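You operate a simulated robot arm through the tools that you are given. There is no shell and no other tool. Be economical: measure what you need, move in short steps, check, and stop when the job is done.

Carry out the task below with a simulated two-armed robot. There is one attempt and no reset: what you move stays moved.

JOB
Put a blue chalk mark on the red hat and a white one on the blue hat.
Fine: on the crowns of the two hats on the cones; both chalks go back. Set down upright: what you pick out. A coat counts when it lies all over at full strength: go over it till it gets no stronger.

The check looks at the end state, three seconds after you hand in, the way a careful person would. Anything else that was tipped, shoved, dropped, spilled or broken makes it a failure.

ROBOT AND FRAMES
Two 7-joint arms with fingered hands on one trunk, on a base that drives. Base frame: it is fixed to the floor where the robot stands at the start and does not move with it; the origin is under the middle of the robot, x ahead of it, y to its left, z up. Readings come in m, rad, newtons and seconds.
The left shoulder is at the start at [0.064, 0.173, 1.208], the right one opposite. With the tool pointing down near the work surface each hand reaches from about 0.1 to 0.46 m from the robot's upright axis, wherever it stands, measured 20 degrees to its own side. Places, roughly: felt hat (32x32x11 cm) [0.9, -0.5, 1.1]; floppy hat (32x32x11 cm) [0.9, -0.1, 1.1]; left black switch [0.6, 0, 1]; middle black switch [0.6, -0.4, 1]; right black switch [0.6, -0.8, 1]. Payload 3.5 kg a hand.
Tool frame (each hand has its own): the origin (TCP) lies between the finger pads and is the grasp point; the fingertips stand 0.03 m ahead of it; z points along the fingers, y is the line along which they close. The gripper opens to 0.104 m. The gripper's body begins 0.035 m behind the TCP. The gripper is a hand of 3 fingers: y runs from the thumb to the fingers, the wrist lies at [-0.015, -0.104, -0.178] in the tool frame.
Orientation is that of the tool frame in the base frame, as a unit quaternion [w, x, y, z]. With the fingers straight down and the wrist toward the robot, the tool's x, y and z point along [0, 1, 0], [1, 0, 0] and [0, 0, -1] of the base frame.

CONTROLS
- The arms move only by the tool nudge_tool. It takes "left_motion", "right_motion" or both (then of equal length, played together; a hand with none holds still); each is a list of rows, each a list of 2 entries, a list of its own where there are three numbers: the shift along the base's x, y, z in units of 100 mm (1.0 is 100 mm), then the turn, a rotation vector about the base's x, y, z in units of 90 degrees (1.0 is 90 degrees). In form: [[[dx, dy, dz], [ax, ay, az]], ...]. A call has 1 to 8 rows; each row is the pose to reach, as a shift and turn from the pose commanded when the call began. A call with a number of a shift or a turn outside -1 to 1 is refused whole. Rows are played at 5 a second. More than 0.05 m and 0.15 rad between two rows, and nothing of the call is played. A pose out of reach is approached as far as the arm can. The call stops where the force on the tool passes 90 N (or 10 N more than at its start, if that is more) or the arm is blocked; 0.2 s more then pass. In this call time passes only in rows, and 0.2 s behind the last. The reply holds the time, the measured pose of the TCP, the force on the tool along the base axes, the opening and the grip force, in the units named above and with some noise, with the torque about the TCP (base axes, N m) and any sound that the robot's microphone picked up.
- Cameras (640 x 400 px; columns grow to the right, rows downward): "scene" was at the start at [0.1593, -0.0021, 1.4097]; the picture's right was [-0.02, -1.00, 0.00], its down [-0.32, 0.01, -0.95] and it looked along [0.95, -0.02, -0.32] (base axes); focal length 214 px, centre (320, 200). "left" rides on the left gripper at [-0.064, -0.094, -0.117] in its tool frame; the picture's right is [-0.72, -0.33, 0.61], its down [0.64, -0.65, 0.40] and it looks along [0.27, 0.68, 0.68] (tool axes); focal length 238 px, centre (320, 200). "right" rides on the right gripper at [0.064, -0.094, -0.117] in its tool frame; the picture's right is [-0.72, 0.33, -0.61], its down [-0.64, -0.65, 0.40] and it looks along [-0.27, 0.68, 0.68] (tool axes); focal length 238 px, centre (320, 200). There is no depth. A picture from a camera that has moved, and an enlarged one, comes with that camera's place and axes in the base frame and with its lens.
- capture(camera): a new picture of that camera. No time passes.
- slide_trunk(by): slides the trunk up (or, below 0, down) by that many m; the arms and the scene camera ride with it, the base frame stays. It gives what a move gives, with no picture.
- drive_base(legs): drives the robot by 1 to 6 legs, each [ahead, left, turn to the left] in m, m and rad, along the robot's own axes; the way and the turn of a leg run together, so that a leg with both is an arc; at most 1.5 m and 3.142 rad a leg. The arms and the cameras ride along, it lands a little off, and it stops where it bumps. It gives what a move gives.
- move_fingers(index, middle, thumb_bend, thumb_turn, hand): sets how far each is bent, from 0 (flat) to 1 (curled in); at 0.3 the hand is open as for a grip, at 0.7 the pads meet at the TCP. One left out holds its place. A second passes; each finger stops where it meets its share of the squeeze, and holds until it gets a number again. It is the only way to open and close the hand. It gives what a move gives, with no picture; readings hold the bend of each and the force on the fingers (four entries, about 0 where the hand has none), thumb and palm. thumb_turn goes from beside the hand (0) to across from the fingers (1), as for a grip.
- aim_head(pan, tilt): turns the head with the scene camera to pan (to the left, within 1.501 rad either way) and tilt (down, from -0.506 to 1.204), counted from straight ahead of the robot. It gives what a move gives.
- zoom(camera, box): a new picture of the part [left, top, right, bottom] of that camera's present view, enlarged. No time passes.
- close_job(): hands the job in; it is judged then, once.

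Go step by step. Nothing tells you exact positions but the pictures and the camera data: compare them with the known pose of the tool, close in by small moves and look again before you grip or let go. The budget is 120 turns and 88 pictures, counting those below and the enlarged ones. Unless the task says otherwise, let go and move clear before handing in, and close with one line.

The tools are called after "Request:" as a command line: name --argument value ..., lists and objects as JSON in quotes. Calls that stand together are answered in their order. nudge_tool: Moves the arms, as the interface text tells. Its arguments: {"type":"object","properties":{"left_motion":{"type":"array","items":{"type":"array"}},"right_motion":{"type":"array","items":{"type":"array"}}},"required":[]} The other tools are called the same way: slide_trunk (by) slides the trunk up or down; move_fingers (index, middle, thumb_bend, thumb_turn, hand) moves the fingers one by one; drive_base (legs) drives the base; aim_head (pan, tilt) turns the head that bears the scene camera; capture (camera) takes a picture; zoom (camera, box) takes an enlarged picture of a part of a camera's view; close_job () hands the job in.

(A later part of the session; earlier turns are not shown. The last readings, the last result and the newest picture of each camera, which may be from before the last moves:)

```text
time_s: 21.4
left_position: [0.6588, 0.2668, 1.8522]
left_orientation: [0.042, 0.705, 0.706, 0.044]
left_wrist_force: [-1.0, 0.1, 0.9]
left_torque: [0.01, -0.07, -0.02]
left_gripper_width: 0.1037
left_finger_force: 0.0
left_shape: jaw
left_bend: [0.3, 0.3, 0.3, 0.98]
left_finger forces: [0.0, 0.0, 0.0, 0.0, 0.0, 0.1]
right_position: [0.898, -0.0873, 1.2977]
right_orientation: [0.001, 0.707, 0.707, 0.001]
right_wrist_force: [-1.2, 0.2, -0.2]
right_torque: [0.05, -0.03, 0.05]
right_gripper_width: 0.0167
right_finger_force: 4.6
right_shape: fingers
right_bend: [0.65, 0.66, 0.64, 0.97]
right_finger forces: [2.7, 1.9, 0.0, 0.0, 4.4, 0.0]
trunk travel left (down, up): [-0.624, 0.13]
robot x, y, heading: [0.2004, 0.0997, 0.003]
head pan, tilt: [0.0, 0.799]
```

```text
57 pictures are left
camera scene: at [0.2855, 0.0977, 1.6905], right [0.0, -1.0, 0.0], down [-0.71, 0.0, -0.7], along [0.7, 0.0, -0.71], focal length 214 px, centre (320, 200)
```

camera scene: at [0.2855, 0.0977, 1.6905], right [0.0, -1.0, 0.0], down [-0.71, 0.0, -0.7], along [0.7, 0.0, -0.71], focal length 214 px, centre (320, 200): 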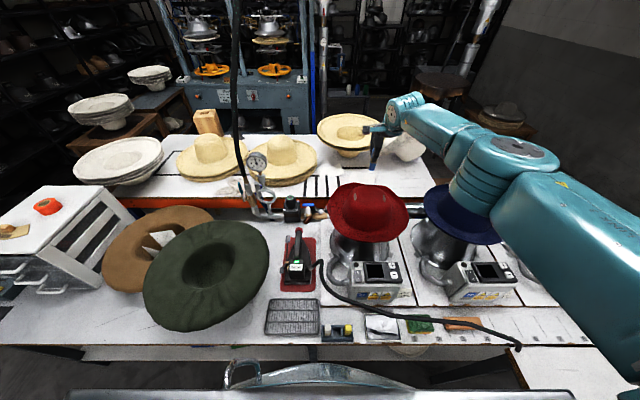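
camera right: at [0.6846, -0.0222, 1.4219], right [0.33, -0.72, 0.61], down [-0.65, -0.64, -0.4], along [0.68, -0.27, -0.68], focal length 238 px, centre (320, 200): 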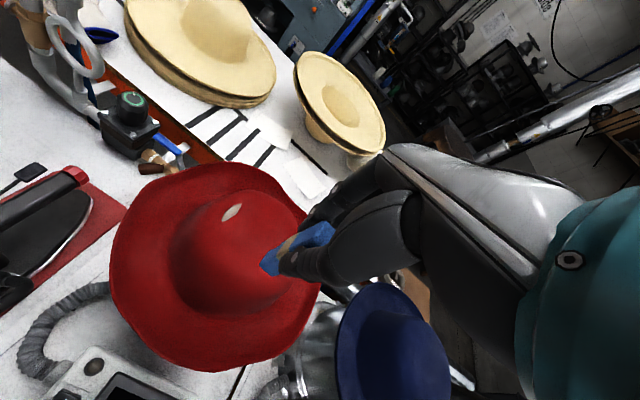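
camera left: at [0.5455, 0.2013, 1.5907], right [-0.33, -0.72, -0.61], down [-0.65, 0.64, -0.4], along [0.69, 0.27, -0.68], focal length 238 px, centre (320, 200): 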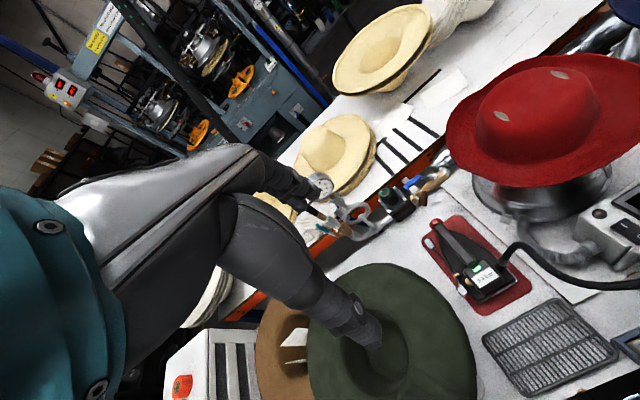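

The chalk is over the crown now. I pull back 1.5 cm and lower to just above the felt.

Request:
nudge_tool --right_motion '[[[-0.13, 0, -0.2], [0, 0, 0]], [[-0.13, 0, -0.4], [0, 0, 0]], [[-0.13, 0, -0.6], [0, 0, 0]]]'

Request:
zoom --camera "scene" --box '[310, 140, 438, 220]'

Request:
zoom --camera "right" --box '[120, 130, 440, 330]'

```text
time_s: 22.2
left_position: [0.6671, 0.2696, 1.8495]
left_orientation: [0.041, 0.705, 0.707, 0.041]
left_wrist_force: [-0.1, 0.1, 0.3]
left_torque: [-0.05, 0.0, -0.02]
left_gripper_width: 0.1038
left_finger_force: 0.0
left_shape: jaw
left_bend: [0.3, 0.3, 0.3, 0.98]
left_finger forces: [0.1, 0.0, 0.1, 0.0, 0.0, 0.0]
right_position: [0.8895, -0.0857, 1.2343]
right_orientation: [0.0, 0.707, 0.707, 0.0]
right_wrist_force: [0.6, -0.8, -0.3]
right_torque: [-0.02, -0.02, -0.01]
right_gripper_width: 0.0167
right_finger_force: 4.7
right_shape: fingers
right_bend: [0.65, 0.66, 0.64, 0.97]
right_finger forces: [2.7, 1.7, 0.0, 0.0, 4.3, 0.0]
trunk travel left (down, up): [-0.624, 0.13]
robot x, y, heading: [0.1996, 0.0958, 0.0]
head pan, tilt: [0.0, 0.799]
```

```text
5.00 times, centred on (374, 180) of scene
camera zoom: at [0.2916, 0.0982, 1.6901], right [0.0, -1.0, 0.0], down [-0.72, 0.0, -0.7], along [0.7, 0.0, -0.72], focal length 1072 px, centre (50, 300)
```

zoom: 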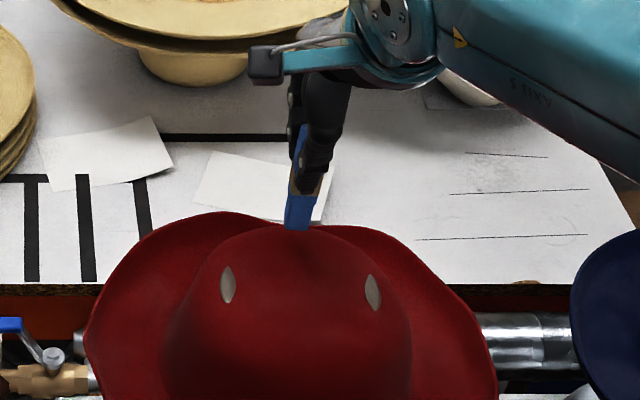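

```text
2.00 times, centred on (280, 230) of right
camera zoom: at [0.7952, -0.0222, 1.3515], right [0.33, -0.72, 0.61], down [-0.65, -0.64, -0.4], along [0.68, -0.27, -0.68], focal length 477 px, centre (400, 140)
```

zoom: 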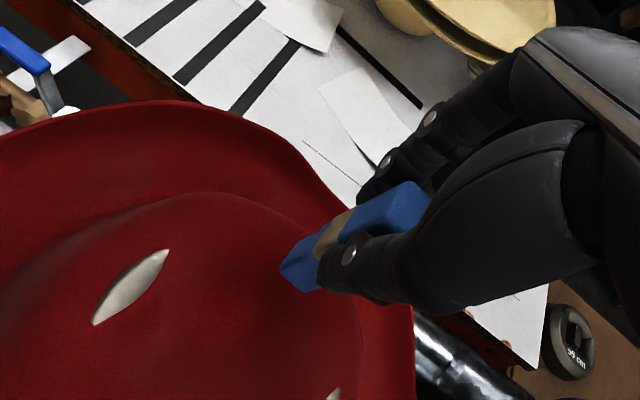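

The chalk end is at about z 1.158, close to the crown. I shift slightly toward the front and lower in small steps while watching the force.

Request:
nudge_tool --right_motion '[[[-0.15, 0, -0.05], [0, 0, 0]], [[-0.15, 0, -0.1], [0, 0, 0]]]'

Request:
nudge_tool --right_motion '[[[0, 0, -0.025], [0, 0, 0]], [[0, 0, -0.05], [0, 0, 0]]]'

Request:
zoom --camera "scene" --box '[342, 160, 406, 200]'

```text
time_s: 22.8
left_position: [0.6662, 0.2688, 1.8491]
left_orientation: [0.041, 0.705, 0.707, 0.042]
left_wrist_force: [0.5, -1.0, 0.2]
left_torque: [-0.01, 0.01, 0.01]
left_gripper_width: 0.1037
left_finger_force: 0.0
left_shape: jaw
left_bend: [0.3, 0.3, 0.3, 0.98]
left_finger forces: [0.1, 0.0, 0.0, 0.1, 0.0, 0.0]
right_position: [0.8743, -0.0851, 1.2252]
right_orientation: [0.0, 0.707, 0.707, 0.0]
right_wrist_force: [1.3, 0.1, -1.1]
right_torque: [-0.02, 0.04, 0.0]
right_gripper_width: 0.0166
right_finger_force: 4.4
right_shape: fingers
right_bend: [0.65, 0.66, 0.64, 0.97]
right_finger forces: [2.6, 1.7, 0.0, 0.1, 4.3, 0.1]
trunk travel left (down, up): [-0.624, 0.13]
robot x, y, heading: [0.2012, 0.0974, -0.001]
head pan, tilt: [0.0, 0.799]
```

```text
time_s: 23.4
left_position: [0.6657, 0.2669, 1.8482]
left_orientation: [0.041, 0.705, 0.707, 0.041]
left_wrist_force: [-0.7, 0.8, -0.1]
left_torque: [0.01, -0.02, -0.02]
left_gripper_width: 0.1038
left_finger_force: 0.1
left_shape: jaw
left_bend: [0.3, 0.3, 0.3, 0.98]
left_finger forces: [0.0, 0.0, 0.0, 0.0, 0.0, 0.1]
right_position: [0.8743, -0.0862, 1.2198]
right_orientation: [-0.001, 0.707, 0.707, 0.0]
right_wrist_force: [0.2, 0.6, -0.2]
right_torque: [0.01, 0.05, 0.01]
right_gripper_width: 0.0163
right_finger_force: 3.8
right_shape: fingers
right_bend: [0.65, 0.66, 0.64, 0.97]
right_finger forces: [2.6, 1.7, 0.0, 0.0, 4.3, 0.0]
trunk travel left (down, up): [-0.624, 0.13]
robot x, y, heading: [0.2011, 0.0991, 0.003]
head pan, tilt: [0.0, 0.799]
```

```text
10.00 times, centred on (374, 180) of scene
camera zoom: at [0.291, 0.0981, 1.6901], right [0.0, -1.0, 0.0], down [-0.72, 0.0, -0.7], along [0.7, 0.0, -0.72], focal length 2145 px, centre (-220, 400)
```

zoom: 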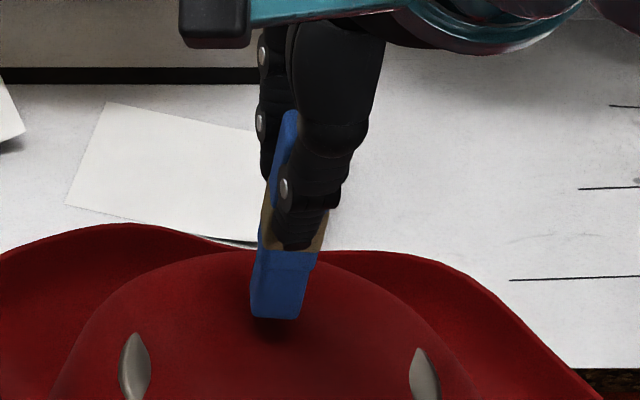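

The contact shadow sits right below the chalk, a few mm to go. Small steps further down.

Request:
nudge_tool --right_motion '[[[0, 0, -0.02], [0, 0, 0]], [[0, 0, -0.04], [0, 0, 0]]]'

Request:
nudge_tool --right_motion '[[[0, 0, -0.02], [0, 0, 0]], [[0, 0, -0.03], [0, 0, 0]]]'

Request:
zoom --camera "scene" --box '[342, 160, 406, 200]'

```text
time_s: 24.0
left_position: [0.6658, 0.2694, 1.8492]
left_orientation: [0.041, 0.705, 0.706, 0.043]
left_wrist_force: [-0.3, 0.5, 0.1]
left_torque: [-0.02, -0.03, 0.01]
left_gripper_width: 0.1037
left_finger_force: 0.1
left_shape: jaw
left_bend: [0.3, 0.3, 0.3, 0.98]
left_finger forces: [0.0, 0.0, 0.1, 0.0, 0.1, 0.0]
right_position: [0.8733, -0.0875, 1.2162]
right_orientation: [0.0, 0.707, 0.707, 0.0]
right_wrist_force: [-0.4, 0.2, -0.2]
right_torque: [0.01, 0.02, -0.01]
right_gripper_width: 0.0162
right_finger_force: 4.5
right_shape: fingers
right_bend: [0.65, 0.66, 0.64, 0.97]
right_finger forces: [2.6, 1.7, 0.0, 0.0, 4.2, 0.0]
trunk travel left (down, up): [-0.624, 0.13]
robot x, y, heading: [0.2019, 0.1015, 0.0]
head pan, tilt: [0.0, 0.799]
```

```text
time_s: 24.6
left_position: [0.6641, 0.2669, 1.8505]
left_orientation: [0.041, 0.705, 0.706, 0.043]
left_wrist_force: [-0.6, -1.0, 0.3]
left_torque: [0.01, -0.04, 0.0]
left_gripper_width: 0.1036
left_finger_force: 0.1
left_shape: jaw
left_bend: [0.3, 0.3, 0.3, 0.98]
left_finger forces: [0.0, 0.0, 0.1, 0.0, 0.0, 0.0]
right_position: [0.8735, -0.088, 1.2124]
right_orientation: [0.0, 0.707, 0.707, 0.0]
right_wrist_force: [0.1, -0.1, 3.3]
right_torque: [0.05, -0.05, 0.01]
right_gripper_width: 0.0164
right_finger_force: 4.9
right_shape: fingers
right_bend: [0.65, 0.66, 0.64, 0.97]
right_finger forces: [3.1, 2.0, 0.1, 0.0, 4.6, 0.2]
trunk travel left (down, up): [-0.624, 0.13]
robot x, y, heading: [0.1988, 0.0985, 0.002]
head pan, tilt: [0.0, 0.799]
```

```text
10.00 times, centred on (374, 180) of scene
camera zoom: at [0.29, 0.0978, 1.6902], right [0.0, -1.0, 0.0], down [-0.72, 0.0, -0.7], along [0.7, 0.0, -0.72], focal length 2145 px, centre (-220, 400)
```

zoom: 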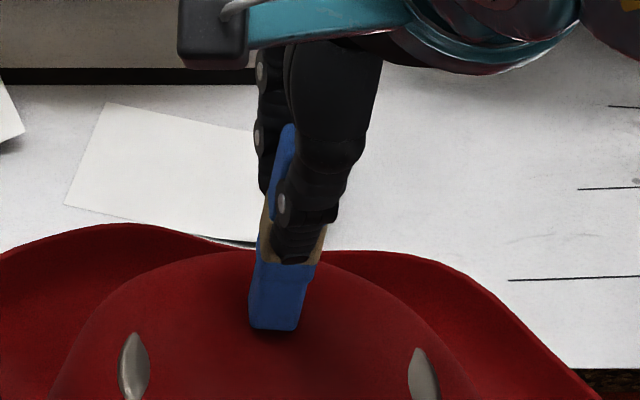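

Contact at about 3 N. I stroke back and forth across the crown, following its curve.

Request:
nudge_tool --right_motion '[[[0, 0.08, 0], [0, 0, 0]], [[0, 0.15, -0.015], [0, 0, 0]], [[0, 0.08, 0], [0, 0, 0]], [[0, 0, 0], [0, 0, 0]], [[0, -0.08, 0], [0, 0, 0]], [[0, -0.15, -0.015], [0, 0, 0]], [[0, -0.08, 0], [0, 0, 0]], [[0, 0, 0], [0, 0, 0]]]'

Request:
zoom --camera "scene" --box '[342, 160, 406, 200]'

```text
time_s: 26.4
left_position: [0.6654, 0.2676, 1.8498]
left_orientation: [0.041, 0.705, 0.707, 0.042]
left_wrist_force: [0.8, -0.6, 0.5]
left_torque: [0.0, 0.0, 0.0]
left_gripper_width: 0.1038
left_finger_force: 0.1
left_shape: jaw
left_bend: [0.3, 0.3, 0.3, 0.98]
left_finger forces: [0.2, 0.0, 0.0, 0.0, 0.0, 0.0]
right_position: [0.872, -0.0879, 1.2134]
right_orientation: [-0.001, 0.708, 0.707, -0.001]
right_wrist_force: [-0.1, -0.2, 1.9]
right_torque: [-0.03, -0.04, 0.02]
right_gripper_width: 0.0164
right_finger_force: 5.1
right_shape: fingers
right_bend: [0.65, 0.66, 0.64, 0.97]
right_finger forces: [3.2, 2.6, 0.0, 0.0, 4.8, 0.1]
trunk travel left (down, up): [-0.624, 0.13]
robot x, y, heading: [0.2016, 0.0926, 0.002]
head pan, tilt: [0.0, 0.799]
```

```text
10.00 times, centred on (374, 180) of scene
camera zoom: at [0.2903, 0.0979, 1.6902], right [0.0, -1.0, 0.0], down [-0.72, 0.0, -0.7], along [0.7, 0.0, -0.72], focal length 2145 px, centre (-220, 400)
```

zoom: 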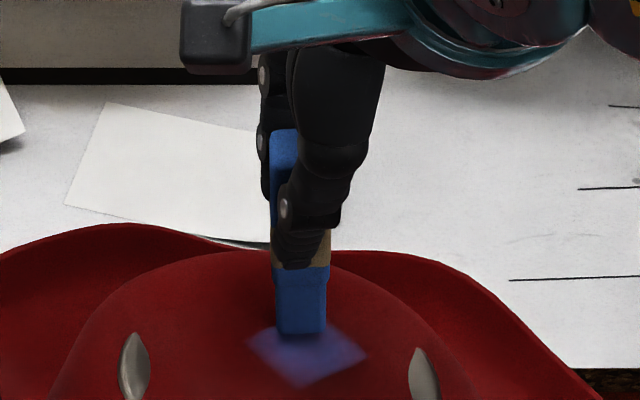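

A faint blue mark has appeared. I keep going over it to strengthen it.

Request:
nudge_tool --right_motion '[[[0, 0.08, -0.01], [0, 0, 0]], [[0, 0.15, -0.02], [0, 0, 0]], [[0, 0.08, -0.01], [0, 0, 0]], [[0, 0, -0.01], [0, 0, 0]], [[0, -0.08, -0.01], [0, 0, 0]], [[0, -0.15, -0.02], [0, 0, 0]], [[0, -0.08, -0.01], [0, 0, 0]], [[0, 0, -0.01], [0, 0, 0]]]'

Request:
nudge_tool --right_motion '[[[0, 0.08, 0], [0, 0, 0]], [[0, 0.15, -0.01], [0, 0, 0]], [[0, 0.08, 0], [0, 0, 0]], [[0, 0, 0], [0, 0, 0]], [[0, -0.08, 0], [0, 0, 0]], [[0, -0.15, -0.01], [0, 0, 0]], [[0, -0.08, 0], [0, 0, 0]], [[0, 0, 0], [0, 0, 0]]]'

Request:
zoom --camera "scene" --box '[342, 160, 406, 200]'

```text
time_s: 28.2
left_position: [0.6639, 0.2681, 1.8496]
left_orientation: [0.042, 0.706, 0.706, 0.042]
left_wrist_force: [-0.3, 0.1, -0.1]
left_torque: [0.04, 0.03, 0.04]
left_gripper_width: 0.1035
left_finger_force: 0.0
left_shape: jaw
left_bend: [0.3, 0.3, 0.3, 0.98]
left_finger forces: [0.1, 0.0, 0.0, 0.0, 0.1, 0.1]
right_position: [0.8734, -0.0869, 1.2113]
right_orientation: [0.001, 0.707, 0.707, 0.0]
right_wrist_force: [1.1, 0.6, 1.4]
right_torque: [-0.03, 0.0, -0.01]
right_gripper_width: 0.0158
right_finger_force: 4.5
right_shape: fingers
right_bend: [0.65, 0.67, 0.64, 0.97]
right_finger forces: [2.8, 2.2, 0.1, 0.0, 4.4, 0.0]
trunk travel left (down, up): [-0.624, 0.13]
robot x, y, heading: [0.1996, 0.0996, -0.001]
head pan, tilt: [0.0, 0.799]
```

```text
time_s: 30.0
left_position: [0.6642, 0.2673, 1.8489]
left_orientation: [0.043, 0.705, 0.707, 0.042]
left_wrist_force: [0.4, 0.4, 0.2]
left_torque: [-0.01, -0.02, 0.03]
left_gripper_width: 0.1038
left_finger_force: 0.1
left_shape: jaw
left_bend: [0.3, 0.3, 0.3, 0.98]
left_finger forces: [0.0, 0.0, 0.0, 0.1, 0.0, 0.0]
right_position: [0.8754, -0.0876, 1.2111]
right_orientation: [0.0, 0.707, 0.707, 0.0]
right_wrist_force: [0.5, 0.8, 0.0]
right_torque: [0.01, -0.02, -0.03]
right_gripper_width: 0.0159
right_finger_force: 4.5
right_shape: fingers
right_bend: [0.65, 0.67, 0.64, 0.97]
right_finger forces: [2.9, 1.6, 0.1, 0.0, 4.5, 0.0]
trunk travel left (down, up): [-0.624, 0.13]
robot x, y, heading: [0.1984, 0.096, 0.0]
head pan, tilt: [0.0, 0.799]
```

```text
10.00 times, centred on (374, 180) of scene
camera zoom: at [0.2905, 0.098, 1.6901], right [0.0, -1.0, 0.0], down [-0.72, 0.0, -0.7], along [0.7, 0.0, -0.72], focal length 2145 px, centre (-220, 400)
```

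zoom: 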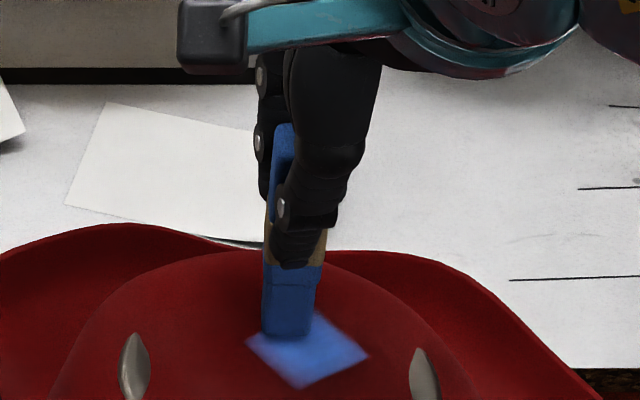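

The mark is getting much stronger but contact force dropped to nearly nil. I press 2 mm more, shift toward the mark's centre, and go over it again.

Request:
nudge_tool --right_motion '[[[-0.1, -0.06, -0.03], [0, 0, 0]], [[-0.1, 0.08, -0.03], [0, 0, 0]], [[-0.1, -0.05, -0.03], [0, 0, 0]], [[-0.1, -0.18, -0.04], [0, 0, 0]], [[-0.1, -0.06, -0.03], [0, 0, 0]], [[0, -0.06, -0.02], [0, 0, 0]], [[-0.15, -0.06, -0.04], [0, 0, 0]], [[-0.1, -0.06, -0.03], [0, 0, 0]]]'

Request:
nudge_tool --right_motion '[[[0, 0, -0.01], [0, 0, 0]], [[0, 0.15, -0.015], [0, 0, 0]], [[0, 0.08, -0.01], [0, 0, 0]], [[0, 0, -0.01], [0, 0, 0]], [[0, -0.08, -0.01], [0, 0, 0]], [[0, -0.15, -0.02], [0, 0, 0]], [[0, -0.08, -0.01], [0, 0, 0]], [[0, 0, -0.01], [0, 0, 0]]]'

Request:
zoom --camera "scene" --box '[342, 160, 406, 200]'

```text
time_s: 31.8
left_position: [0.6659, 0.2684, 1.849]
left_orientation: [0.041, 0.705, 0.707, 0.042]
left_wrist_force: [0.3, -0.5, -0.5]
left_torque: [0.02, 0.01, 0.01]
left_gripper_width: 0.1037
left_finger_force: 0.0
left_shape: jaw
left_bend: [0.3, 0.3, 0.3, 0.98]
left_finger forces: [0.0, 0.0, 0.1, 0.0, 0.0, 0.0]
right_position: [0.8661, -0.0915, 1.2074]
right_orientation: [0.0, 0.707, 0.708, 0.0]
right_wrist_force: [-0.8, -0.4, -0.5]
right_torque: [0.0, 0.0, -0.01]
right_gripper_width: 0.0161
right_finger_force: 4.0
right_shape: fingers
right_bend: [0.65, 0.67, 0.64, 0.97]
right_finger forces: [2.9, 1.5, 0.0, 0.1, 4.3, 0.0]
trunk travel left (down, up): [-0.624, 0.13]
robot x, y, heading: [0.1995, 0.0999, -0.002]
head pan, tilt: [0.0, 0.799]
```

```text
time_s: 33.6
left_position: [0.6655, 0.2676, 1.8491]
left_orientation: [0.041, 0.706, 0.706, 0.043]
left_wrist_force: [0.9, 0.5, 0.1]
left_torque: [0.01, 0.02, -0.01]
left_gripper_width: 0.1037
left_finger_force: 0.0
left_shape: jaw
left_bend: [0.3, 0.3, 0.3, 0.98]
left_finger forces: [0.0, 0.1, 0.1, 0.0, 0.1, 0.0]
right_position: [0.8646, -0.0933, 1.2076]
right_orientation: [-0.001, 0.707, 0.707, 0.0]
right_wrist_force: [-0.3, 0.1, -0.3]
right_torque: [-0.02, 0.01, 0.02]
right_gripper_width: 0.0147
right_finger_force: 2.9
right_shape: fingers
right_bend: [0.65, 0.67, 0.65, 0.97]
right_finger forces: [2.4, 0.9, 0.1, 0.0, 3.2, 0.0]
trunk travel left (down, up): [-0.624, 0.13]
robot x, y, heading: [0.2037, 0.0981, -0.006]
head pan, tilt: [0.0, 0.799]
```

```text
10.00 times, centred on (374, 180) of scene
camera zoom: at [0.2906, 0.0982, 1.6902], right [0.0, -1.0, 0.0], down [-0.72, 0.0, -0.7], along [0.7, 0.0, -0.72], focal length 2145 px, centre (-220, 400)
```

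zoom: 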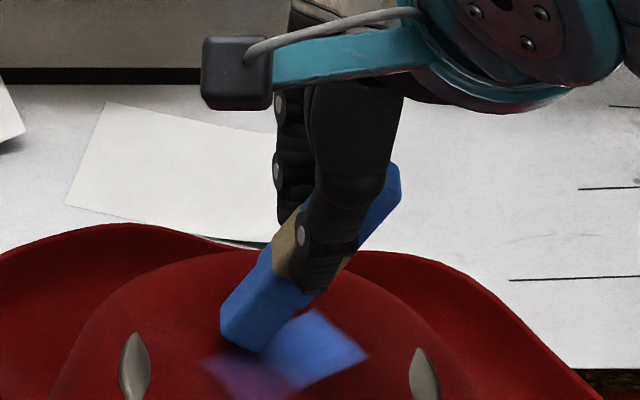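

The chalk has pivoted in the grip and the squeeze fell, so I lift off a little and tighten the fingers.

Request:
nudge_tool --right_motion '[[[0, 0, 0.08], [0, 0, 0]], [[0, 0, 0.16], [0, 0, 0]]]'

Request:
move_fingers --hand "right" --index 0.8 --middle 0.8 --thumb_bend 0.8

Request:
zoom --camera "scene" --box '[334, 150, 414, 200]'

Request:
zoom --camera "right" --box '[200, 180, 360, 280]'

```text
time_s: 34.2
left_position: [0.6654, 0.2669, 1.8499]
left_orientation: [0.041, 0.705, 0.707, 0.043]
left_wrist_force: [0.1, -0.4, 0.6]
left_torque: [0.0, 0.0, 0.01]
left_gripper_width: 0.1037
left_finger_force: 0.0
left_shape: jaw
left_bend: [0.3, 0.3, 0.3, 0.98]
left_finger forces: [0.1, 0.1, 0.0, 0.0, 0.0, 0.1]
right_position: [0.8637, -0.0937, 1.2233]
right_orientation: [0.0, 0.706, 0.708, 0.0]
right_wrist_force: [0.5, 0.2, -1.0]
right_torque: [0.02, -0.02, -0.06]
right_gripper_width: 0.0146
right_finger_force: 3.3
right_shape: fingers
right_bend: [0.65, 0.67, 0.65, 0.97]
right_finger forces: [2.3, 1.0, 0.0, 0.0, 3.2, 0.0]
trunk travel left (down, up): [-0.624, 0.13]
robot x, y, heading: [0.1976, 0.0976, -0.004]
head pan, tilt: [0.0, 0.799]
```

```text
time_s: 35.2
left_position: [0.6668, 0.2679, 1.8495]
left_orientation: [0.041, 0.706, 0.706, 0.042]
left_wrist_force: [0.3, 0.1, 0.1]
left_torque: [-0.01, -0.01, -0.02]
left_gripper_width: 0.1038
left_finger_force: 0.0
left_shape: jaw
left_bend: [0.3, 0.3, 0.3, 0.98]
left_finger forces: [0.0, 0.0, 0.0, 0.1, 0.1, 0.0]
right_position: [0.8636, -0.0935, 1.2243]
right_orientation: [0.0, 0.707, 0.707, -0.001]
right_wrist_force: [0.6, 0.1, 0.0]
right_torque: [0.0, 0.01, -0.01]
right_gripper_width: 0.0127
right_finger_force: 23.1
right_shape: fingers
right_bend: [0.72, 0.76, 0.67, 0.92]
right_finger forces: [13.3, 9.6, 0.0, 0.0, 22.9, 0.1]
trunk travel left (down, up): [-0.624, 0.13]
robot x, y, heading: [0.197, 0.0964, 0.003]
head pan, tilt: [0.0, 0.799]
```

```text
8.00 times, centred on (374, 175) of scene
camera zoom: at [0.2905, 0.0978, 1.6902], right [0.0, -1.0, 0.0], down [-0.72, 0.0, -0.7], along [0.7, 0.0, -0.72], focal length 1716 px, centre (-112, 400)
```

zoom: 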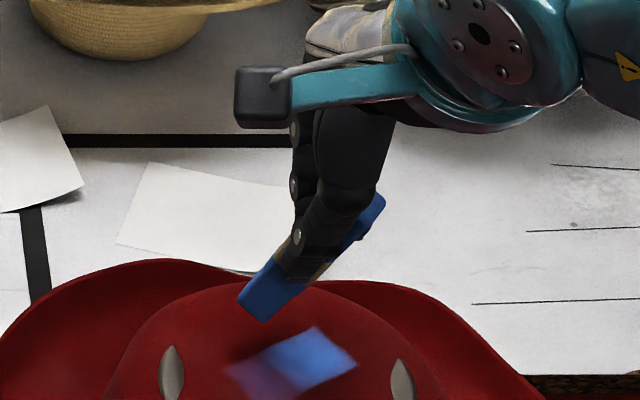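

```text
4.00 times, centred on (280, 230) of right
camera zoom: at [0.7686, -0.0305, 1.3407], right [0.33, -0.72, 0.61], down [-0.65, -0.64, -0.4], along [0.68, -0.27, -0.68], focal length 953 px, centre (480, 80)
```

zoom: 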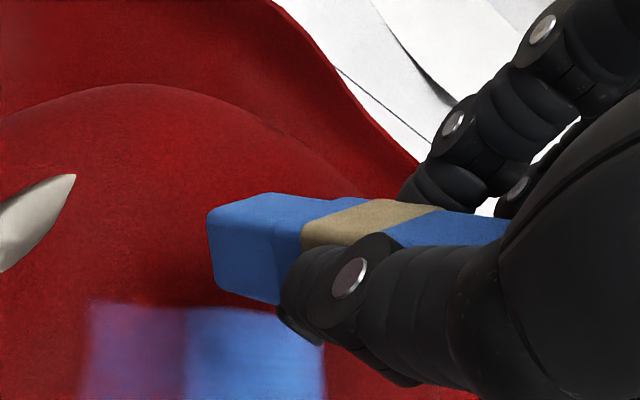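

The grip is now firm at 23 N, with the chalk canted about 39° and its edge as the marking tip. I place that edge over the strong patch and lower gently again.

Request:
nudge_tool --right_motion '[[[-0.06, -0.2, 0], [0, 0, 0]], [[-0.06, -0.2, -0.08], [0, 0, 0]], [[-0.06, -0.2, -0.14], [0, 0, 0]]]'

Request:
zoom --camera "scene" --box '[334, 150, 414, 200]'

```text
time_s: 36.0
left_position: [0.6634, 0.2683, 1.8495]
left_orientation: [0.042, 0.705, 0.707, 0.042]
left_wrist_force: [0.6, 0.4, -0.2]
left_torque: [-0.02, 0.03, -0.02]
left_gripper_width: 0.1036
left_finger_force: 0.0
left_shape: jaw
left_bend: [0.3, 0.3, 0.3, 0.98]
left_finger forces: [0.0, 0.1, 0.1, 0.0, 0.0, 0.0]
right_position: [0.8568, -0.1128, 1.2094]
right_orientation: [0.0, 0.708, 0.706, 0.001]
right_wrist_force: [0.3, -0.8, -1.3]
right_torque: [-0.02, -0.02, -0.01]
right_gripper_width: 0.013
right_finger_force: 23.0
right_shape: fingers
right_bend: [0.72, 0.76, 0.67, 0.92]
right_finger forces: [13.5, 9.8, 0.0, 0.1, 23.1, 0.1]
trunk travel left (down, up): [-0.624, 0.13]
robot x, y, heading: [0.1983, 0.0969, -0.001]
head pan, tilt: [0.0, 0.799]
```

```text
8.00 times, centred on (374, 175) of scene
camera zoom: at [0.2906, 0.098, 1.6902], right [0.0, -1.0, 0.0], down [-0.72, 0.0, -0.7], along [0.7, 0.0, -0.72], focal length 1716 px, centre (-112, 400)
```

zoom: 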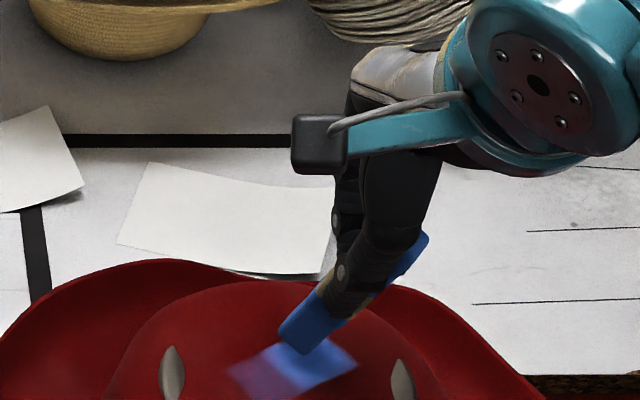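

Not yet touching; lowering a few mm more.

Request:
nudge_tool --right_motion '[[[-0.05, 0, -0.03], [0, 0, 0]], [[-0.05, 0, -0.05], [0, 0, 0]]]'

Request:
nudge_tool --right_motion '[[[0, 0, -0.015], [0, 0, 0]], [[0, 0, -0.03], [0, 0, 0]]]'

Request:
zoom --camera "scene" --box '[334, 150, 414, 200]'

```text
time_s: 36.6
left_position: [0.6643, 0.2672, 1.8495]
left_orientation: [0.041, 0.705, 0.707, 0.042]
left_wrist_force: [0.5, 0.1, -1.1]
left_torque: [-0.02, -0.03, -0.02]
left_gripper_width: 0.1039
left_finger_force: 0.0
left_shape: jaw
left_bend: [0.3, 0.3, 0.3, 0.98]
left_finger forces: [0.0, 0.0, 0.0, 0.0, 0.1, 0.0]
right_position: [0.8506, -0.1148, 1.2056]
right_orientation: [0.0, 0.707, 0.707, 0.0]
right_wrist_force: [0.5, 0.4, 1.0]
right_torque: [0.02, 0.0, 0.04]
right_gripper_width: 0.0129
right_finger_force: 22.5
right_shape: fingers
right_bend: [0.72, 0.76, 0.67, 0.92]
right_finger forces: [13.4, 9.7, 0.1, 0.0, 23.2, 0.0]
trunk travel left (down, up): [-0.624, 0.13]
robot x, y, heading: [0.1971, 0.1014, -0.0]
head pan, tilt: [0.0, 0.799]
```

```text
time_s: 37.2
left_position: [0.6646, 0.2685, 1.8505]
left_orientation: [0.042, 0.705, 0.707, 0.043]
left_wrist_force: [-1.0, -0.1, 0.2]
left_torque: [-0.02, -0.01, 0.0]
left_gripper_width: 0.1037
left_finger_force: 0.0
left_shape: jaw
left_bend: [0.3, 0.3, 0.3, 0.98]
left_finger forces: [0.1, 0.0, 0.0, 0.0, 0.0, 0.0]
right_position: [0.8521, -0.1147, 1.2046]
right_orientation: [0.0, 0.707, 0.707, 0.002]
right_wrist_force: [-0.7, -0.8, 7.9]
right_torque: [0.02, 0.1, 0.02]
right_gripper_width: 0.0128
right_finger_force: 24.7
right_shape: fingers
right_bend: [0.72, 0.76, 0.67, 0.92]
right_finger forces: [14.0, 10.5, 0.1, 0.1, 24.2, 0.0]
trunk travel left (down, up): [-0.624, 0.13]
robot x, y, heading: [0.2003, 0.0992, -0.002]
head pan, tilt: [0.0, 0.799]
```

```text
8.00 times, centred on (374, 175) of scene
camera zoom: at [0.2892, 0.0977, 1.6903], right [0.0, -1.0, 0.0], down [-0.72, 0.0, -0.7], along [0.7, 0.0, -0.72], focal length 1716 px, centre (-112, 400)
```

zoom: 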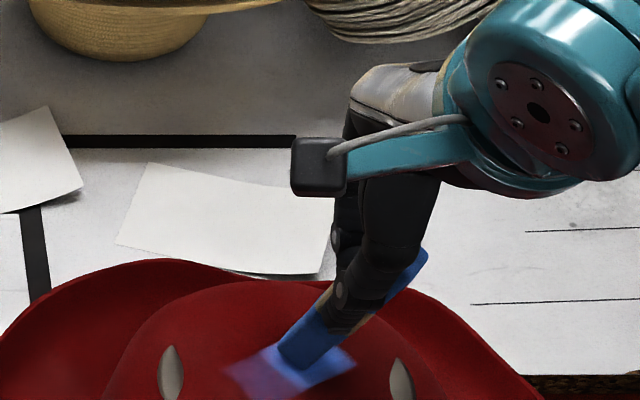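

In contact at about 8 N. I ease off slightly and rub over the strong and the faint patches.

Request:
nudge_tool --right_motion '[[[0, -0.08, 0.01], [0, 0, 0]], [[0, 0.05, 0.01], [0, 0, 0]], [[-0.05, 0.15, 0.0], [0, 0, 0]], [[-0.08, 0.25, -0.01], [0, 0, 0]], [[-0.08, 0.15, 0], [0, 0, 0]], [[-0.02, 0.05, 0.005], [0, 0, 0]], [[0, -0.05, 0.01], [0, 0, 0]], [[0, 0, 0.01], [0, 0, 0]]]'

Request:
nudge_tool --right_motion '[[[0, -0.08, 0], [0, 0, 0]], [[0, 0.05, 0], [0, 0, 0]], [[-0.05, 0.15, -0.01], [0, 0, 0]], [[-0.08, 0.25, -0.02], [0, 0, 0]], [[-0.08, 0.15, -0.01], [0, 0, 0]], [[-0.02, 0.05, -0.005], [0, 0, 0]], [[0, -0.05, 0], [0, 0, 0]], [[0, 0, 0], [0, 0, 0]]]'

Request:
zoom --camera "scene" --box '[334, 150, 414, 200]'

```text
time_s: 39.0
left_position: [0.6647, 0.2676, 1.8495]
left_orientation: [0.041, 0.705, 0.707, 0.043]
left_wrist_force: [-0.3, -0.2, 0.5]
left_torque: [0.02, -0.01, 0.04]
left_gripper_width: 0.1035
left_finger_force: 0.1
left_shape: jaw
left_bend: [0.3, 0.3, 0.3, 0.98]
left_finger forces: [0.1, 0.1, 0.0, 0.0, 0.1, 0.0]
right_position: [0.8529, -0.1135, 1.2024]
right_orientation: [0.001, 0.708, 0.706, -0.001]
right_wrist_force: [0.5, -0.6, 2.3]
right_torque: [-0.02, -0.03, -0.01]
right_gripper_width: 0.0132
right_finger_force: 26.1
right_shape: fingers
right_bend: [0.72, 0.78, 0.69, 0.9]
right_finger forces: [14.9, 11.3, 0.0, 0.1, 25.2, 0.0]
trunk travel left (down, up): [-0.624, 0.13]
robot x, y, heading: [0.2002, 0.0996, -0.003]
head pan, tilt: [0.0, 0.799]
```

```text
time_s: 40.8
left_position: [0.6644, 0.2686, 1.8484]
left_orientation: [0.041, 0.705, 0.706, 0.042]
left_wrist_force: [0.2, 0.0, 0.2]
left_torque: [-0.04, 0.0, 0.01]
left_gripper_width: 0.1037
left_finger_force: 0.1
left_shape: jaw
left_bend: [0.3, 0.3, 0.3, 0.98]
left_finger forces: [0.1, 0.0, 0.0, 0.0, 0.0, 0.0]
right_position: [0.8529, -0.1124, 1.2029]
right_orientation: [0.0, 0.706, 0.708, 0.0]
right_wrist_force: [0.8, 1.2, -0.5]
right_torque: [-0.02, -0.01, 0.01]
right_gripper_width: 0.0132
right_finger_force: 25.2
right_shape: fingers
right_bend: [0.73, 0.78, 0.69, 0.9]
right_finger forces: [14.4, 10.4, 0.0, 0.0, 24.8, 0.0]
trunk travel left (down, up): [-0.624, 0.13]
robot x, y, heading: [0.2012, 0.0982, 0.003]
head pan, tilt: [0.0, 0.799]
```

```text
8.00 times, centred on (374, 175) of scene
camera zoom: at [0.2904, 0.0984, 1.6902], right [0.0, -1.0, 0.0], down [-0.72, 0.0, -0.7], along [0.7, 0.0, -0.72], focal length 1716 px, centre (-112, 400)
```

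zoom: 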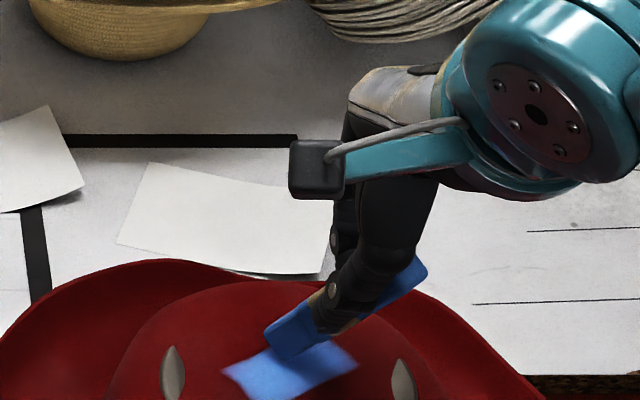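

Both patches are now strong blue. Another couple of passes with slightly more pressure, then I lift to compare.

Request:
nudge_tool --right_motion '[[[0, -0.08, -0.02], [0, 0, 0]], [[0, 0.05, -0.02], [0, 0, 0]], [[-0.05, 0.15, -0.03], [0, 0, 0]], [[-0.08, 0.25, -0.04], [0, 0, 0]], [[-0.08, 0.15, -0.03], [0, 0, 0]], [[-0.02, 0.05, -0.025], [0, 0, 0]], [[0, -0.05, -0.02], [0, 0, 0]], [[0, 0, -0.02], [0, 0, 0]]]'

Request:
nudge_tool --right_motion '[[[0, -0.08, 0], [0, 0, 0]], [[0, 0.05, 0], [0, 0, 0]], [[-0.05, 0.15, -0.01], [0, 0, 0]], [[-0.08, 0.25, -0.02], [0, 0, 0]], [[-0.08, 0.15, -0.01], [0, 0, 0]], [[-0.02, 0.05, -0.005], [0, 0, 0]], [[0, -0.05, 0], [0, 0, 0]], [[0, 0, 0], [0, 0, 0]]]'

Request:
nudge_tool --right_motion '[[[0, 0, 0.2], [0, 0, 0]], [[0, 0, 0.4], [0, 0, 0]]]'

Request:
zoom --camera "scene" --box '[334, 150, 414, 200]'

```text
time_s: 42.6
left_position: [0.6642, 0.2665, 1.8509]
left_orientation: [0.042, 0.706, 0.706, 0.042]
left_wrist_force: [0.0, 0.2, -0.3]
left_torque: [0.0, 0.0, 0.03]
left_gripper_width: 0.1037
left_finger_force: 0.0
left_shape: jaw
left_bend: [0.3, 0.3, 0.3, 0.98]
left_finger forces: [0.1, 0.0, 0.0, 0.1, 0.0, 0.0]
right_position: [0.8536, -0.1145, 1.2012]
right_orientation: [0.001, 0.708, 0.707, -0.001]
right_wrist_force: [-0.2, -0.8, 3.6]
right_torque: [-0.04, 0.03, -0.01]
right_gripper_width: 0.0133
right_finger_force: 26.3
right_shape: fingers
right_bend: [0.73, 0.79, 0.69, 0.9]
right_finger forces: [15.3, 11.0, 0.0, 0.1, 25.8, 0.0]
trunk travel left (down, up): [-0.624, 0.13]
robot x, y, heading: [0.1989, 0.0975, 0.001]
head pan, tilt: [0.0, 0.799]
```

```text
time_s: 44.4
left_position: [0.6653, 0.2679, 1.8494]
left_orientation: [0.042, 0.705, 0.707, 0.043]
left_wrist_force: [0.4, 0.0, -0.1]
left_torque: [0.0, 0.0, -0.03]
left_gripper_width: 0.1036
left_finger_force: 0.0
left_shape: jaw
left_bend: [0.3, 0.3, 0.3, 0.98]
left_finger forces: [0.1, 0.1, 0.0, 0.0, 0.0, 0.0]
right_position: [0.854, -0.1151, 1.2024]
right_orientation: [0.001, 0.707, 0.707, 0.0]
right_wrist_force: [-0.5, -1.9, 4.4]
right_torque: [-0.06, -0.05, -0.01]
right_gripper_width: 0.0133
right_finger_force: 26.2
right_shape: fingers
right_bend: [0.73, 0.79, 0.69, 0.9]
right_finger forces: [15.8, 11.0, 0.1, 0.0, 25.8, 0.0]
trunk travel left (down, up): [-0.624, 0.13]
robot x, y, heading: [0.2004, 0.0969, 0.002]
head pan, tilt: [0.0, 0.799]
```

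```text
time_s: 45.0
left_position: [0.6643, 0.267, 1.8495]
left_orientation: [0.042, 0.705, 0.706, 0.043]
left_wrist_force: [-0.4, -0.7, -0.2]
left_torque: [0.0, 0.0, 0.0]
left_gripper_width: 0.1038
left_finger_force: 0.1
left_shape: jaw
left_bend: [0.3, 0.3, 0.3, 0.98]
left_finger forces: [0.0, 0.0, 0.0, 0.0, 0.0, 0.1]
right_position: [0.8558, -0.1143, 1.2416]
right_orientation: [0.0, 0.707, 0.708, -0.001]
right_wrist_force: [0.5, 0.1, 0.3]
right_torque: [-0.01, -0.03, -0.01]
right_gripper_width: 0.0135
right_finger_force: 25.5
right_shape: fingers
right_bend: [0.73, 0.78, 0.69, 0.9]
right_finger forces: [14.7, 10.4, 0.1, 0.0, 25.0, 0.0]
trunk travel left (down, up): [-0.624, 0.13]
robot x, y, heading: [0.2021, 0.0968, 0.0]
head pan, tilt: [0.0, 0.799]
```

```text
8.00 times, centred on (374, 175) of scene
camera zoom: at [0.29, 0.0978, 1.6902], right [0.0, -1.0, 0.0], down [-0.72, 0.0, -0.7], along [0.7, 0.0, -0.72], focal length 1716 px, centre (-112, 400)
```

zoom: 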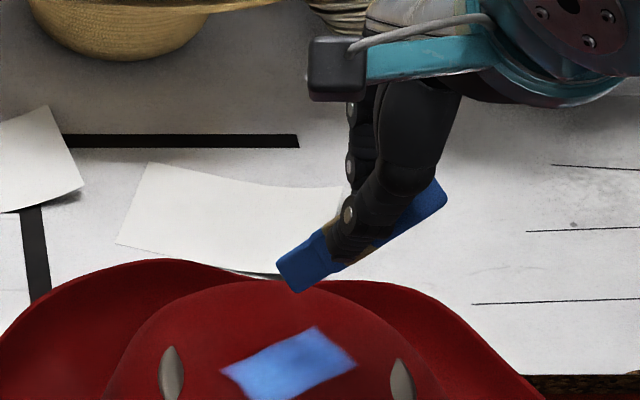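

The mark is even, full blue. The chalk has pivoted about 50° in the grip, so before returning it I'll straighten it by nudging its lower end with the closed left hand in free space. First both hands move back and together.

Request:
move_fingers --hand "left" --index 0.68 --middle 0.68 --thumb_bend 0.68

Request:
nudge_tool --right_motion '[[[0, 0, 0.3], [0, 0, 0]], [[0, 0, 0.6], [0, 0, 0]], [[-0.3, 0.1, 0.6], [0, 0, 0]], [[-0.6, 0.2, 0.6], [0, 0, 0]], [[-0.9, 0.3, 0.6], [0, 0, 0]], [[-1, 0.3, 0.6], [0, 0, 0]]]' --left_motion '[[[0, 0, -0.2], [0, 0, 0]], [[0, 0, -0.4], [0, 0, 0]], [[0, 0, -0.6], [0, 0, 0]], [[0, 0, -0.8], [0, 0, 0]], [[0, 0, -1], [0, 0, 0]], [[0, 0, -1], [0, 0, 0]]]'

Request:
nudge_tool --right_motion '[[[-0.3, 0.1, 0], [0, 0, 0]], [[-0.6, 0.2, 0], [0, 0, 0]], [[-0.9, 0.3, 0], [0, 0, 0]], [[-1, 0.34, 0], [0, 0, 0]]]' --left_motion '[[[0, 0, -0.3], [0, 0, 0]], [[0, 0, -0.6], [0, 0, 0]], [[0, 0, -0.9], [0, 0, 0]], [[0, 0, -1], [0, 0, 0]]]'

Request:
nudge_tool --right_motion '[[[-0.3, 0, 0], [0, 0, 0]], [[-0.56, 0, 0], [0, 0, 0]], [[-0.56, 0, 0], [0, 0, 0]]]' --left_motion '[[[0, 0, -0.4], [0, 0, 0]], [[0, 0, -0.8], [0, 0, 0]], [[0, 0, -1], [0, 0, 0]]]'

Request:
capture --camera "scene"

```text
time_s: 46.0
left_position: [0.6659, 0.2672, 1.8484]
left_orientation: [0.041, 0.705, 0.707, 0.043]
left_wrist_force: [0.2, -0.5, -0.4]
left_torque: [-0.02, -0.01, 0.0]
left_gripper_width: 0.0064
left_finger_force: 0.1
left_shape: fingers
left_bend: [0.68, 0.68, 0.68, 0.98]
left_finger forces: [0.0, 0.0, 0.0, 0.1, 0.0, 0.0]
right_position: [0.8556, -0.1145, 1.241]
right_orientation: [0.0, 0.707, 0.707, -0.001]
right_wrist_force: [-0.1, 0.8, 0.0]
right_torque: [-0.01, 0.01, 0.01]
right_gripper_width: 0.0132
right_finger_force: 25.1
right_shape: fingers
right_bend: [0.73, 0.78, 0.69, 0.9]
right_finger forces: [14.6, 10.5, 0.0, 0.1, 24.9, 0.0]
trunk travel left (down, up): [-0.624, 0.13]
robot x, y, heading: [0.1979, 0.0979, 0.001]
head pan, tilt: [0.0, 0.799]
```

```text
time_s: 47.4
left_position: [0.6646, 0.2669, 1.7479]
left_orientation: [0.041, 0.706, 0.706, 0.042]
left_wrist_force: [0.1, -1.2, 0.4]
left_torque: [0.02, 0.0, 0.01]
left_gripper_width: 0.0064
left_finger_force: 0.1
left_shape: fingers
left_bend: [0.68, 0.68, 0.68, 0.98]
left_finger forces: [0.0, 0.1, 0.0, 0.0, 0.0, 0.1]
right_position: [0.7538, -0.0842, 1.3019]
right_orientation: [0.0, 0.708, 0.707, -0.001]
right_wrist_force: [0.0, 0.2, -0.7]
right_torque: [0.0, 0.0, -0.01]
right_gripper_width: 0.0135
right_finger_force: 24.6
right_shape: fingers
right_bend: [0.73, 0.78, 0.69, 0.9]
right_finger forces: [14.5, 10.6, 0.0, 0.1, 25.0, 0.0]
trunk travel left (down, up): [-0.624, 0.13]
robot x, y, heading: [0.199, 0.0964, -0.002]
head pan, tilt: [0.0, 0.799]
```

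```text
time_s: 48.4
left_position: [0.6676, 0.2671, 1.6482]
left_orientation: [0.042, 0.704, 0.708, 0.042]
left_wrist_force: [0.3, -0.5, -1.1]
left_torque: [0.0, 0.04, -0.02]
left_gripper_width: 0.0062
left_finger_force: 0.1
left_shape: fingers
left_bend: [0.68, 0.68, 0.68, 0.98]
left_finger forces: [0.0, 0.0, 0.0, 0.0, 0.1, 0.0]
right_position: [0.6523, -0.0512, 1.3018]
right_orientation: [0.0, 0.707, 0.707, 0.0]
right_wrist_force: [0.2, -0.2, -0.5]
right_torque: [0.01, 0.01, 0.03]
right_gripper_width: 0.0132
right_finger_force: 24.9
right_shape: fingers
right_bend: [0.73, 0.78, 0.69, 0.9]
right_finger forces: [14.4, 10.5, 0.0, 0.0, 25.0, 0.0]
trunk travel left (down, up): [-0.624, 0.13]
robot x, y, heading: [0.2015, 0.0964, 0.002]
head pan, tilt: [0.0, 0.799]
```

```text
time_s: 49.2
left_position: [0.6641, 0.2666, 1.5478]
left_orientation: [0.042, 0.705, 0.707, 0.042]
left_wrist_force: [0.1, -0.2, 0.9]
left_torque: [-0.02, -0.01, 0.0]
left_gripper_width: 0.0065
left_finger_force: 0.1
left_shape: fingers
left_bend: [0.68, 0.68, 0.68, 0.98]
left_finger forces: [0.0, 0.1, 0.1, 0.1, 0.0, 0.1]
right_position: [0.5989, -0.0507, 1.2993]
right_orientation: [0.0, 0.707, 0.707, -0.001]
right_wrist_force: [-0.2, 0.3, -0.5]
right_torque: [-0.02, 0.03, 0.02]
right_gripper_width: 0.0132
right_finger_force: 25.2
right_shape: fingers
right_bend: [0.73, 0.78, 0.69, 0.9]
right_finger forces: [14.4, 10.6, 0.0, 0.1, 24.8, 0.1]
trunk travel left (down, up): [-0.624, 0.13]
robot x, y, heading: [0.2001, 0.0992, -0.0]
head pan, tilt: [0.0, 0.799]
```

```text
43 pictures are left
camera scene: at [0.2909, 0.0977, 1.6902], right [0.0, -1.0, 0.0], down [-0.72, 0.0, -0.7], along [0.7, 0.0, -0.72], focal length 214 px, centre (320, 200)
```

scene: 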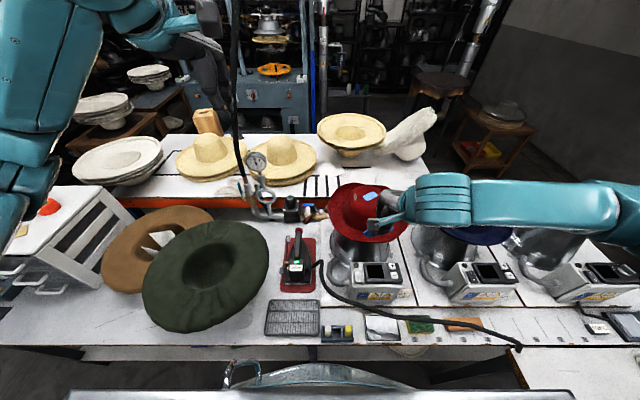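

The blue mark on the red hat shows well. Now I tilt the left hand to point down-right and bring it beside the chalk's lower end.

Request:
nudge_tool --left_motion '[[[-0.11, -0.1, -0.15], [-0.083, 0, 0]], [[-0.22, -0.2, -0.3], [-0.167, 0, 0]], [[-0.33, -0.3, -0.45], [-0.25, 0, 0]], [[-0.44, -0.4, -0.6], [-0.333, 0, 0]], [[-0.55, -0.5, -0.75], [-0.417, 0, 0]], [[-0.65, -0.6, -0.9], [-0.5, 0, 0]]]'

Request:
nudge_tool --left_motion '[[[0, -0.2, -0.3], [0, 0, 0]], [[0, -0.4, -0.6], [0, 0, 0]], [[0, -0.6, -0.9], [0, 0, 0]], [[0, -0.9, -1], [0, 0, 0]]]'

Request:
capture --camera "left"

Request:
zoom --camera "right" --box '[120, 130, 440, 330]'

```text
time_s: 50.6
left_position: [0.5975, 0.2089, 1.4619]
left_orientation: [0.308, 0.636, 0.669, -0.232]
left_wrist_force: [-0.6, -0.3, 0.7]
left_torque: [0.0, -0.04, 0.01]
left_gripper_width: 0.0063
left_finger_force: 0.0
left_shape: fingers
left_bend: [0.68, 0.68, 0.68, 0.98]
left_finger forces: [0.1, 0.1, 0.1, 0.1, 0.0, 0.1]
right_position: [0.5978, -0.0501, 1.3002]
right_orientation: [0.0, 0.707, 0.707, 0.001]
right_wrist_force: [0.0, 0.2, -0.5]
right_torque: [-0.02, 0.02, -0.01]
right_gripper_width: 0.0132
right_finger_force: 24.7
right_shape: fingers
right_bend: [0.73, 0.78, 0.69, 0.9]
right_finger forces: [14.4, 10.7, 0.0, 0.0, 25.0, 0.1]
trunk travel left (down, up): [-0.624, 0.13]
robot x, y, heading: [0.2, 0.0979, 0.0]
head pan, tilt: [0.0, 0.799]
```

```text
time_s: 51.6
left_position: [0.5985, 0.1153, 1.3603]
left_orientation: [0.308, 0.636, 0.669, -0.231]
left_wrist_force: [-1.0, -0.2, 0.0]
left_torque: [0.01, -0.04, -0.01]
left_gripper_width: 0.0063
left_finger_force: 0.1
left_shape: fingers
left_bend: [0.68, 0.68, 0.68, 0.98]
left_finger forces: [0.1, 0.0, 0.1, 0.0, 0.0, 0.0]
right_position: [0.5997, -0.0525, 1.2995]
right_orientation: [0.0, 0.708, 0.706, 0.0]
right_wrist_force: [-0.1, -0.2, -0.5]
right_torque: [0.02, 0.04, -0.01]
right_gripper_width: 0.0133
right_finger_force: 25.3
right_shape: fingers
right_bend: [0.73, 0.78, 0.69, 0.9]
right_finger forces: [14.4, 10.6, 0.1, 0.1, 25.0, 0.0]
trunk travel left (down, up): [-0.624, 0.13]
robot x, y, heading: [0.1983, 0.0987, 0.002]
head pan, tilt: [0.0, 0.799]
```

```text
42 pictures are left
camera left: at [0.4915, 0.1437, 1.4797], right [-0.25, -0.97, 0.05], down [-0.6, 0.12, -0.79], along [0.76, -0.23, -0.61], focal length 238 px, centre (320, 200)
```

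left: 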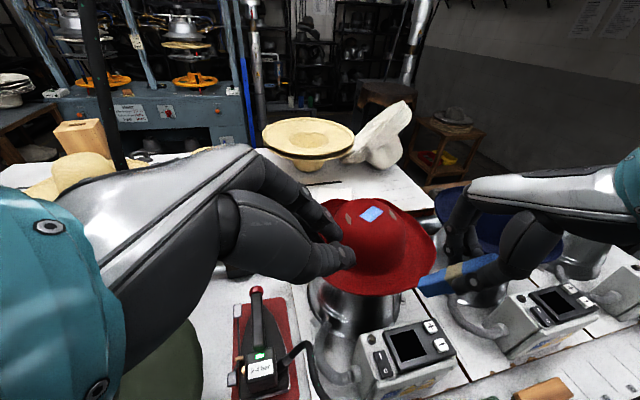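

```text
2.00 times, centred on (280, 230) of right
camera zoom: at [0.5033, 0.011, 1.4167], right [0.33, -0.72, 0.61], down [-0.65, -0.64, -0.41], along [0.68, -0.27, -0.68], focal length 477 px, centre (400, 140)
```

zoom: 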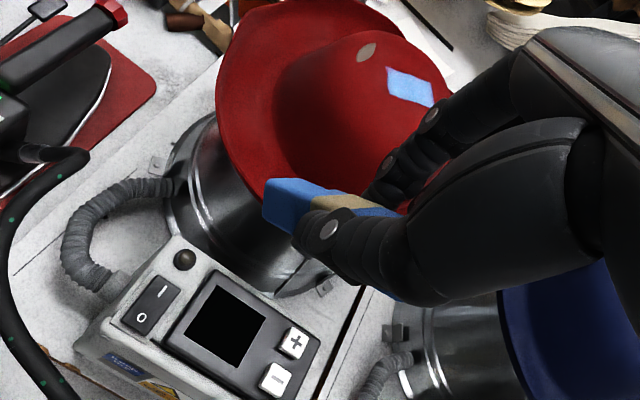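

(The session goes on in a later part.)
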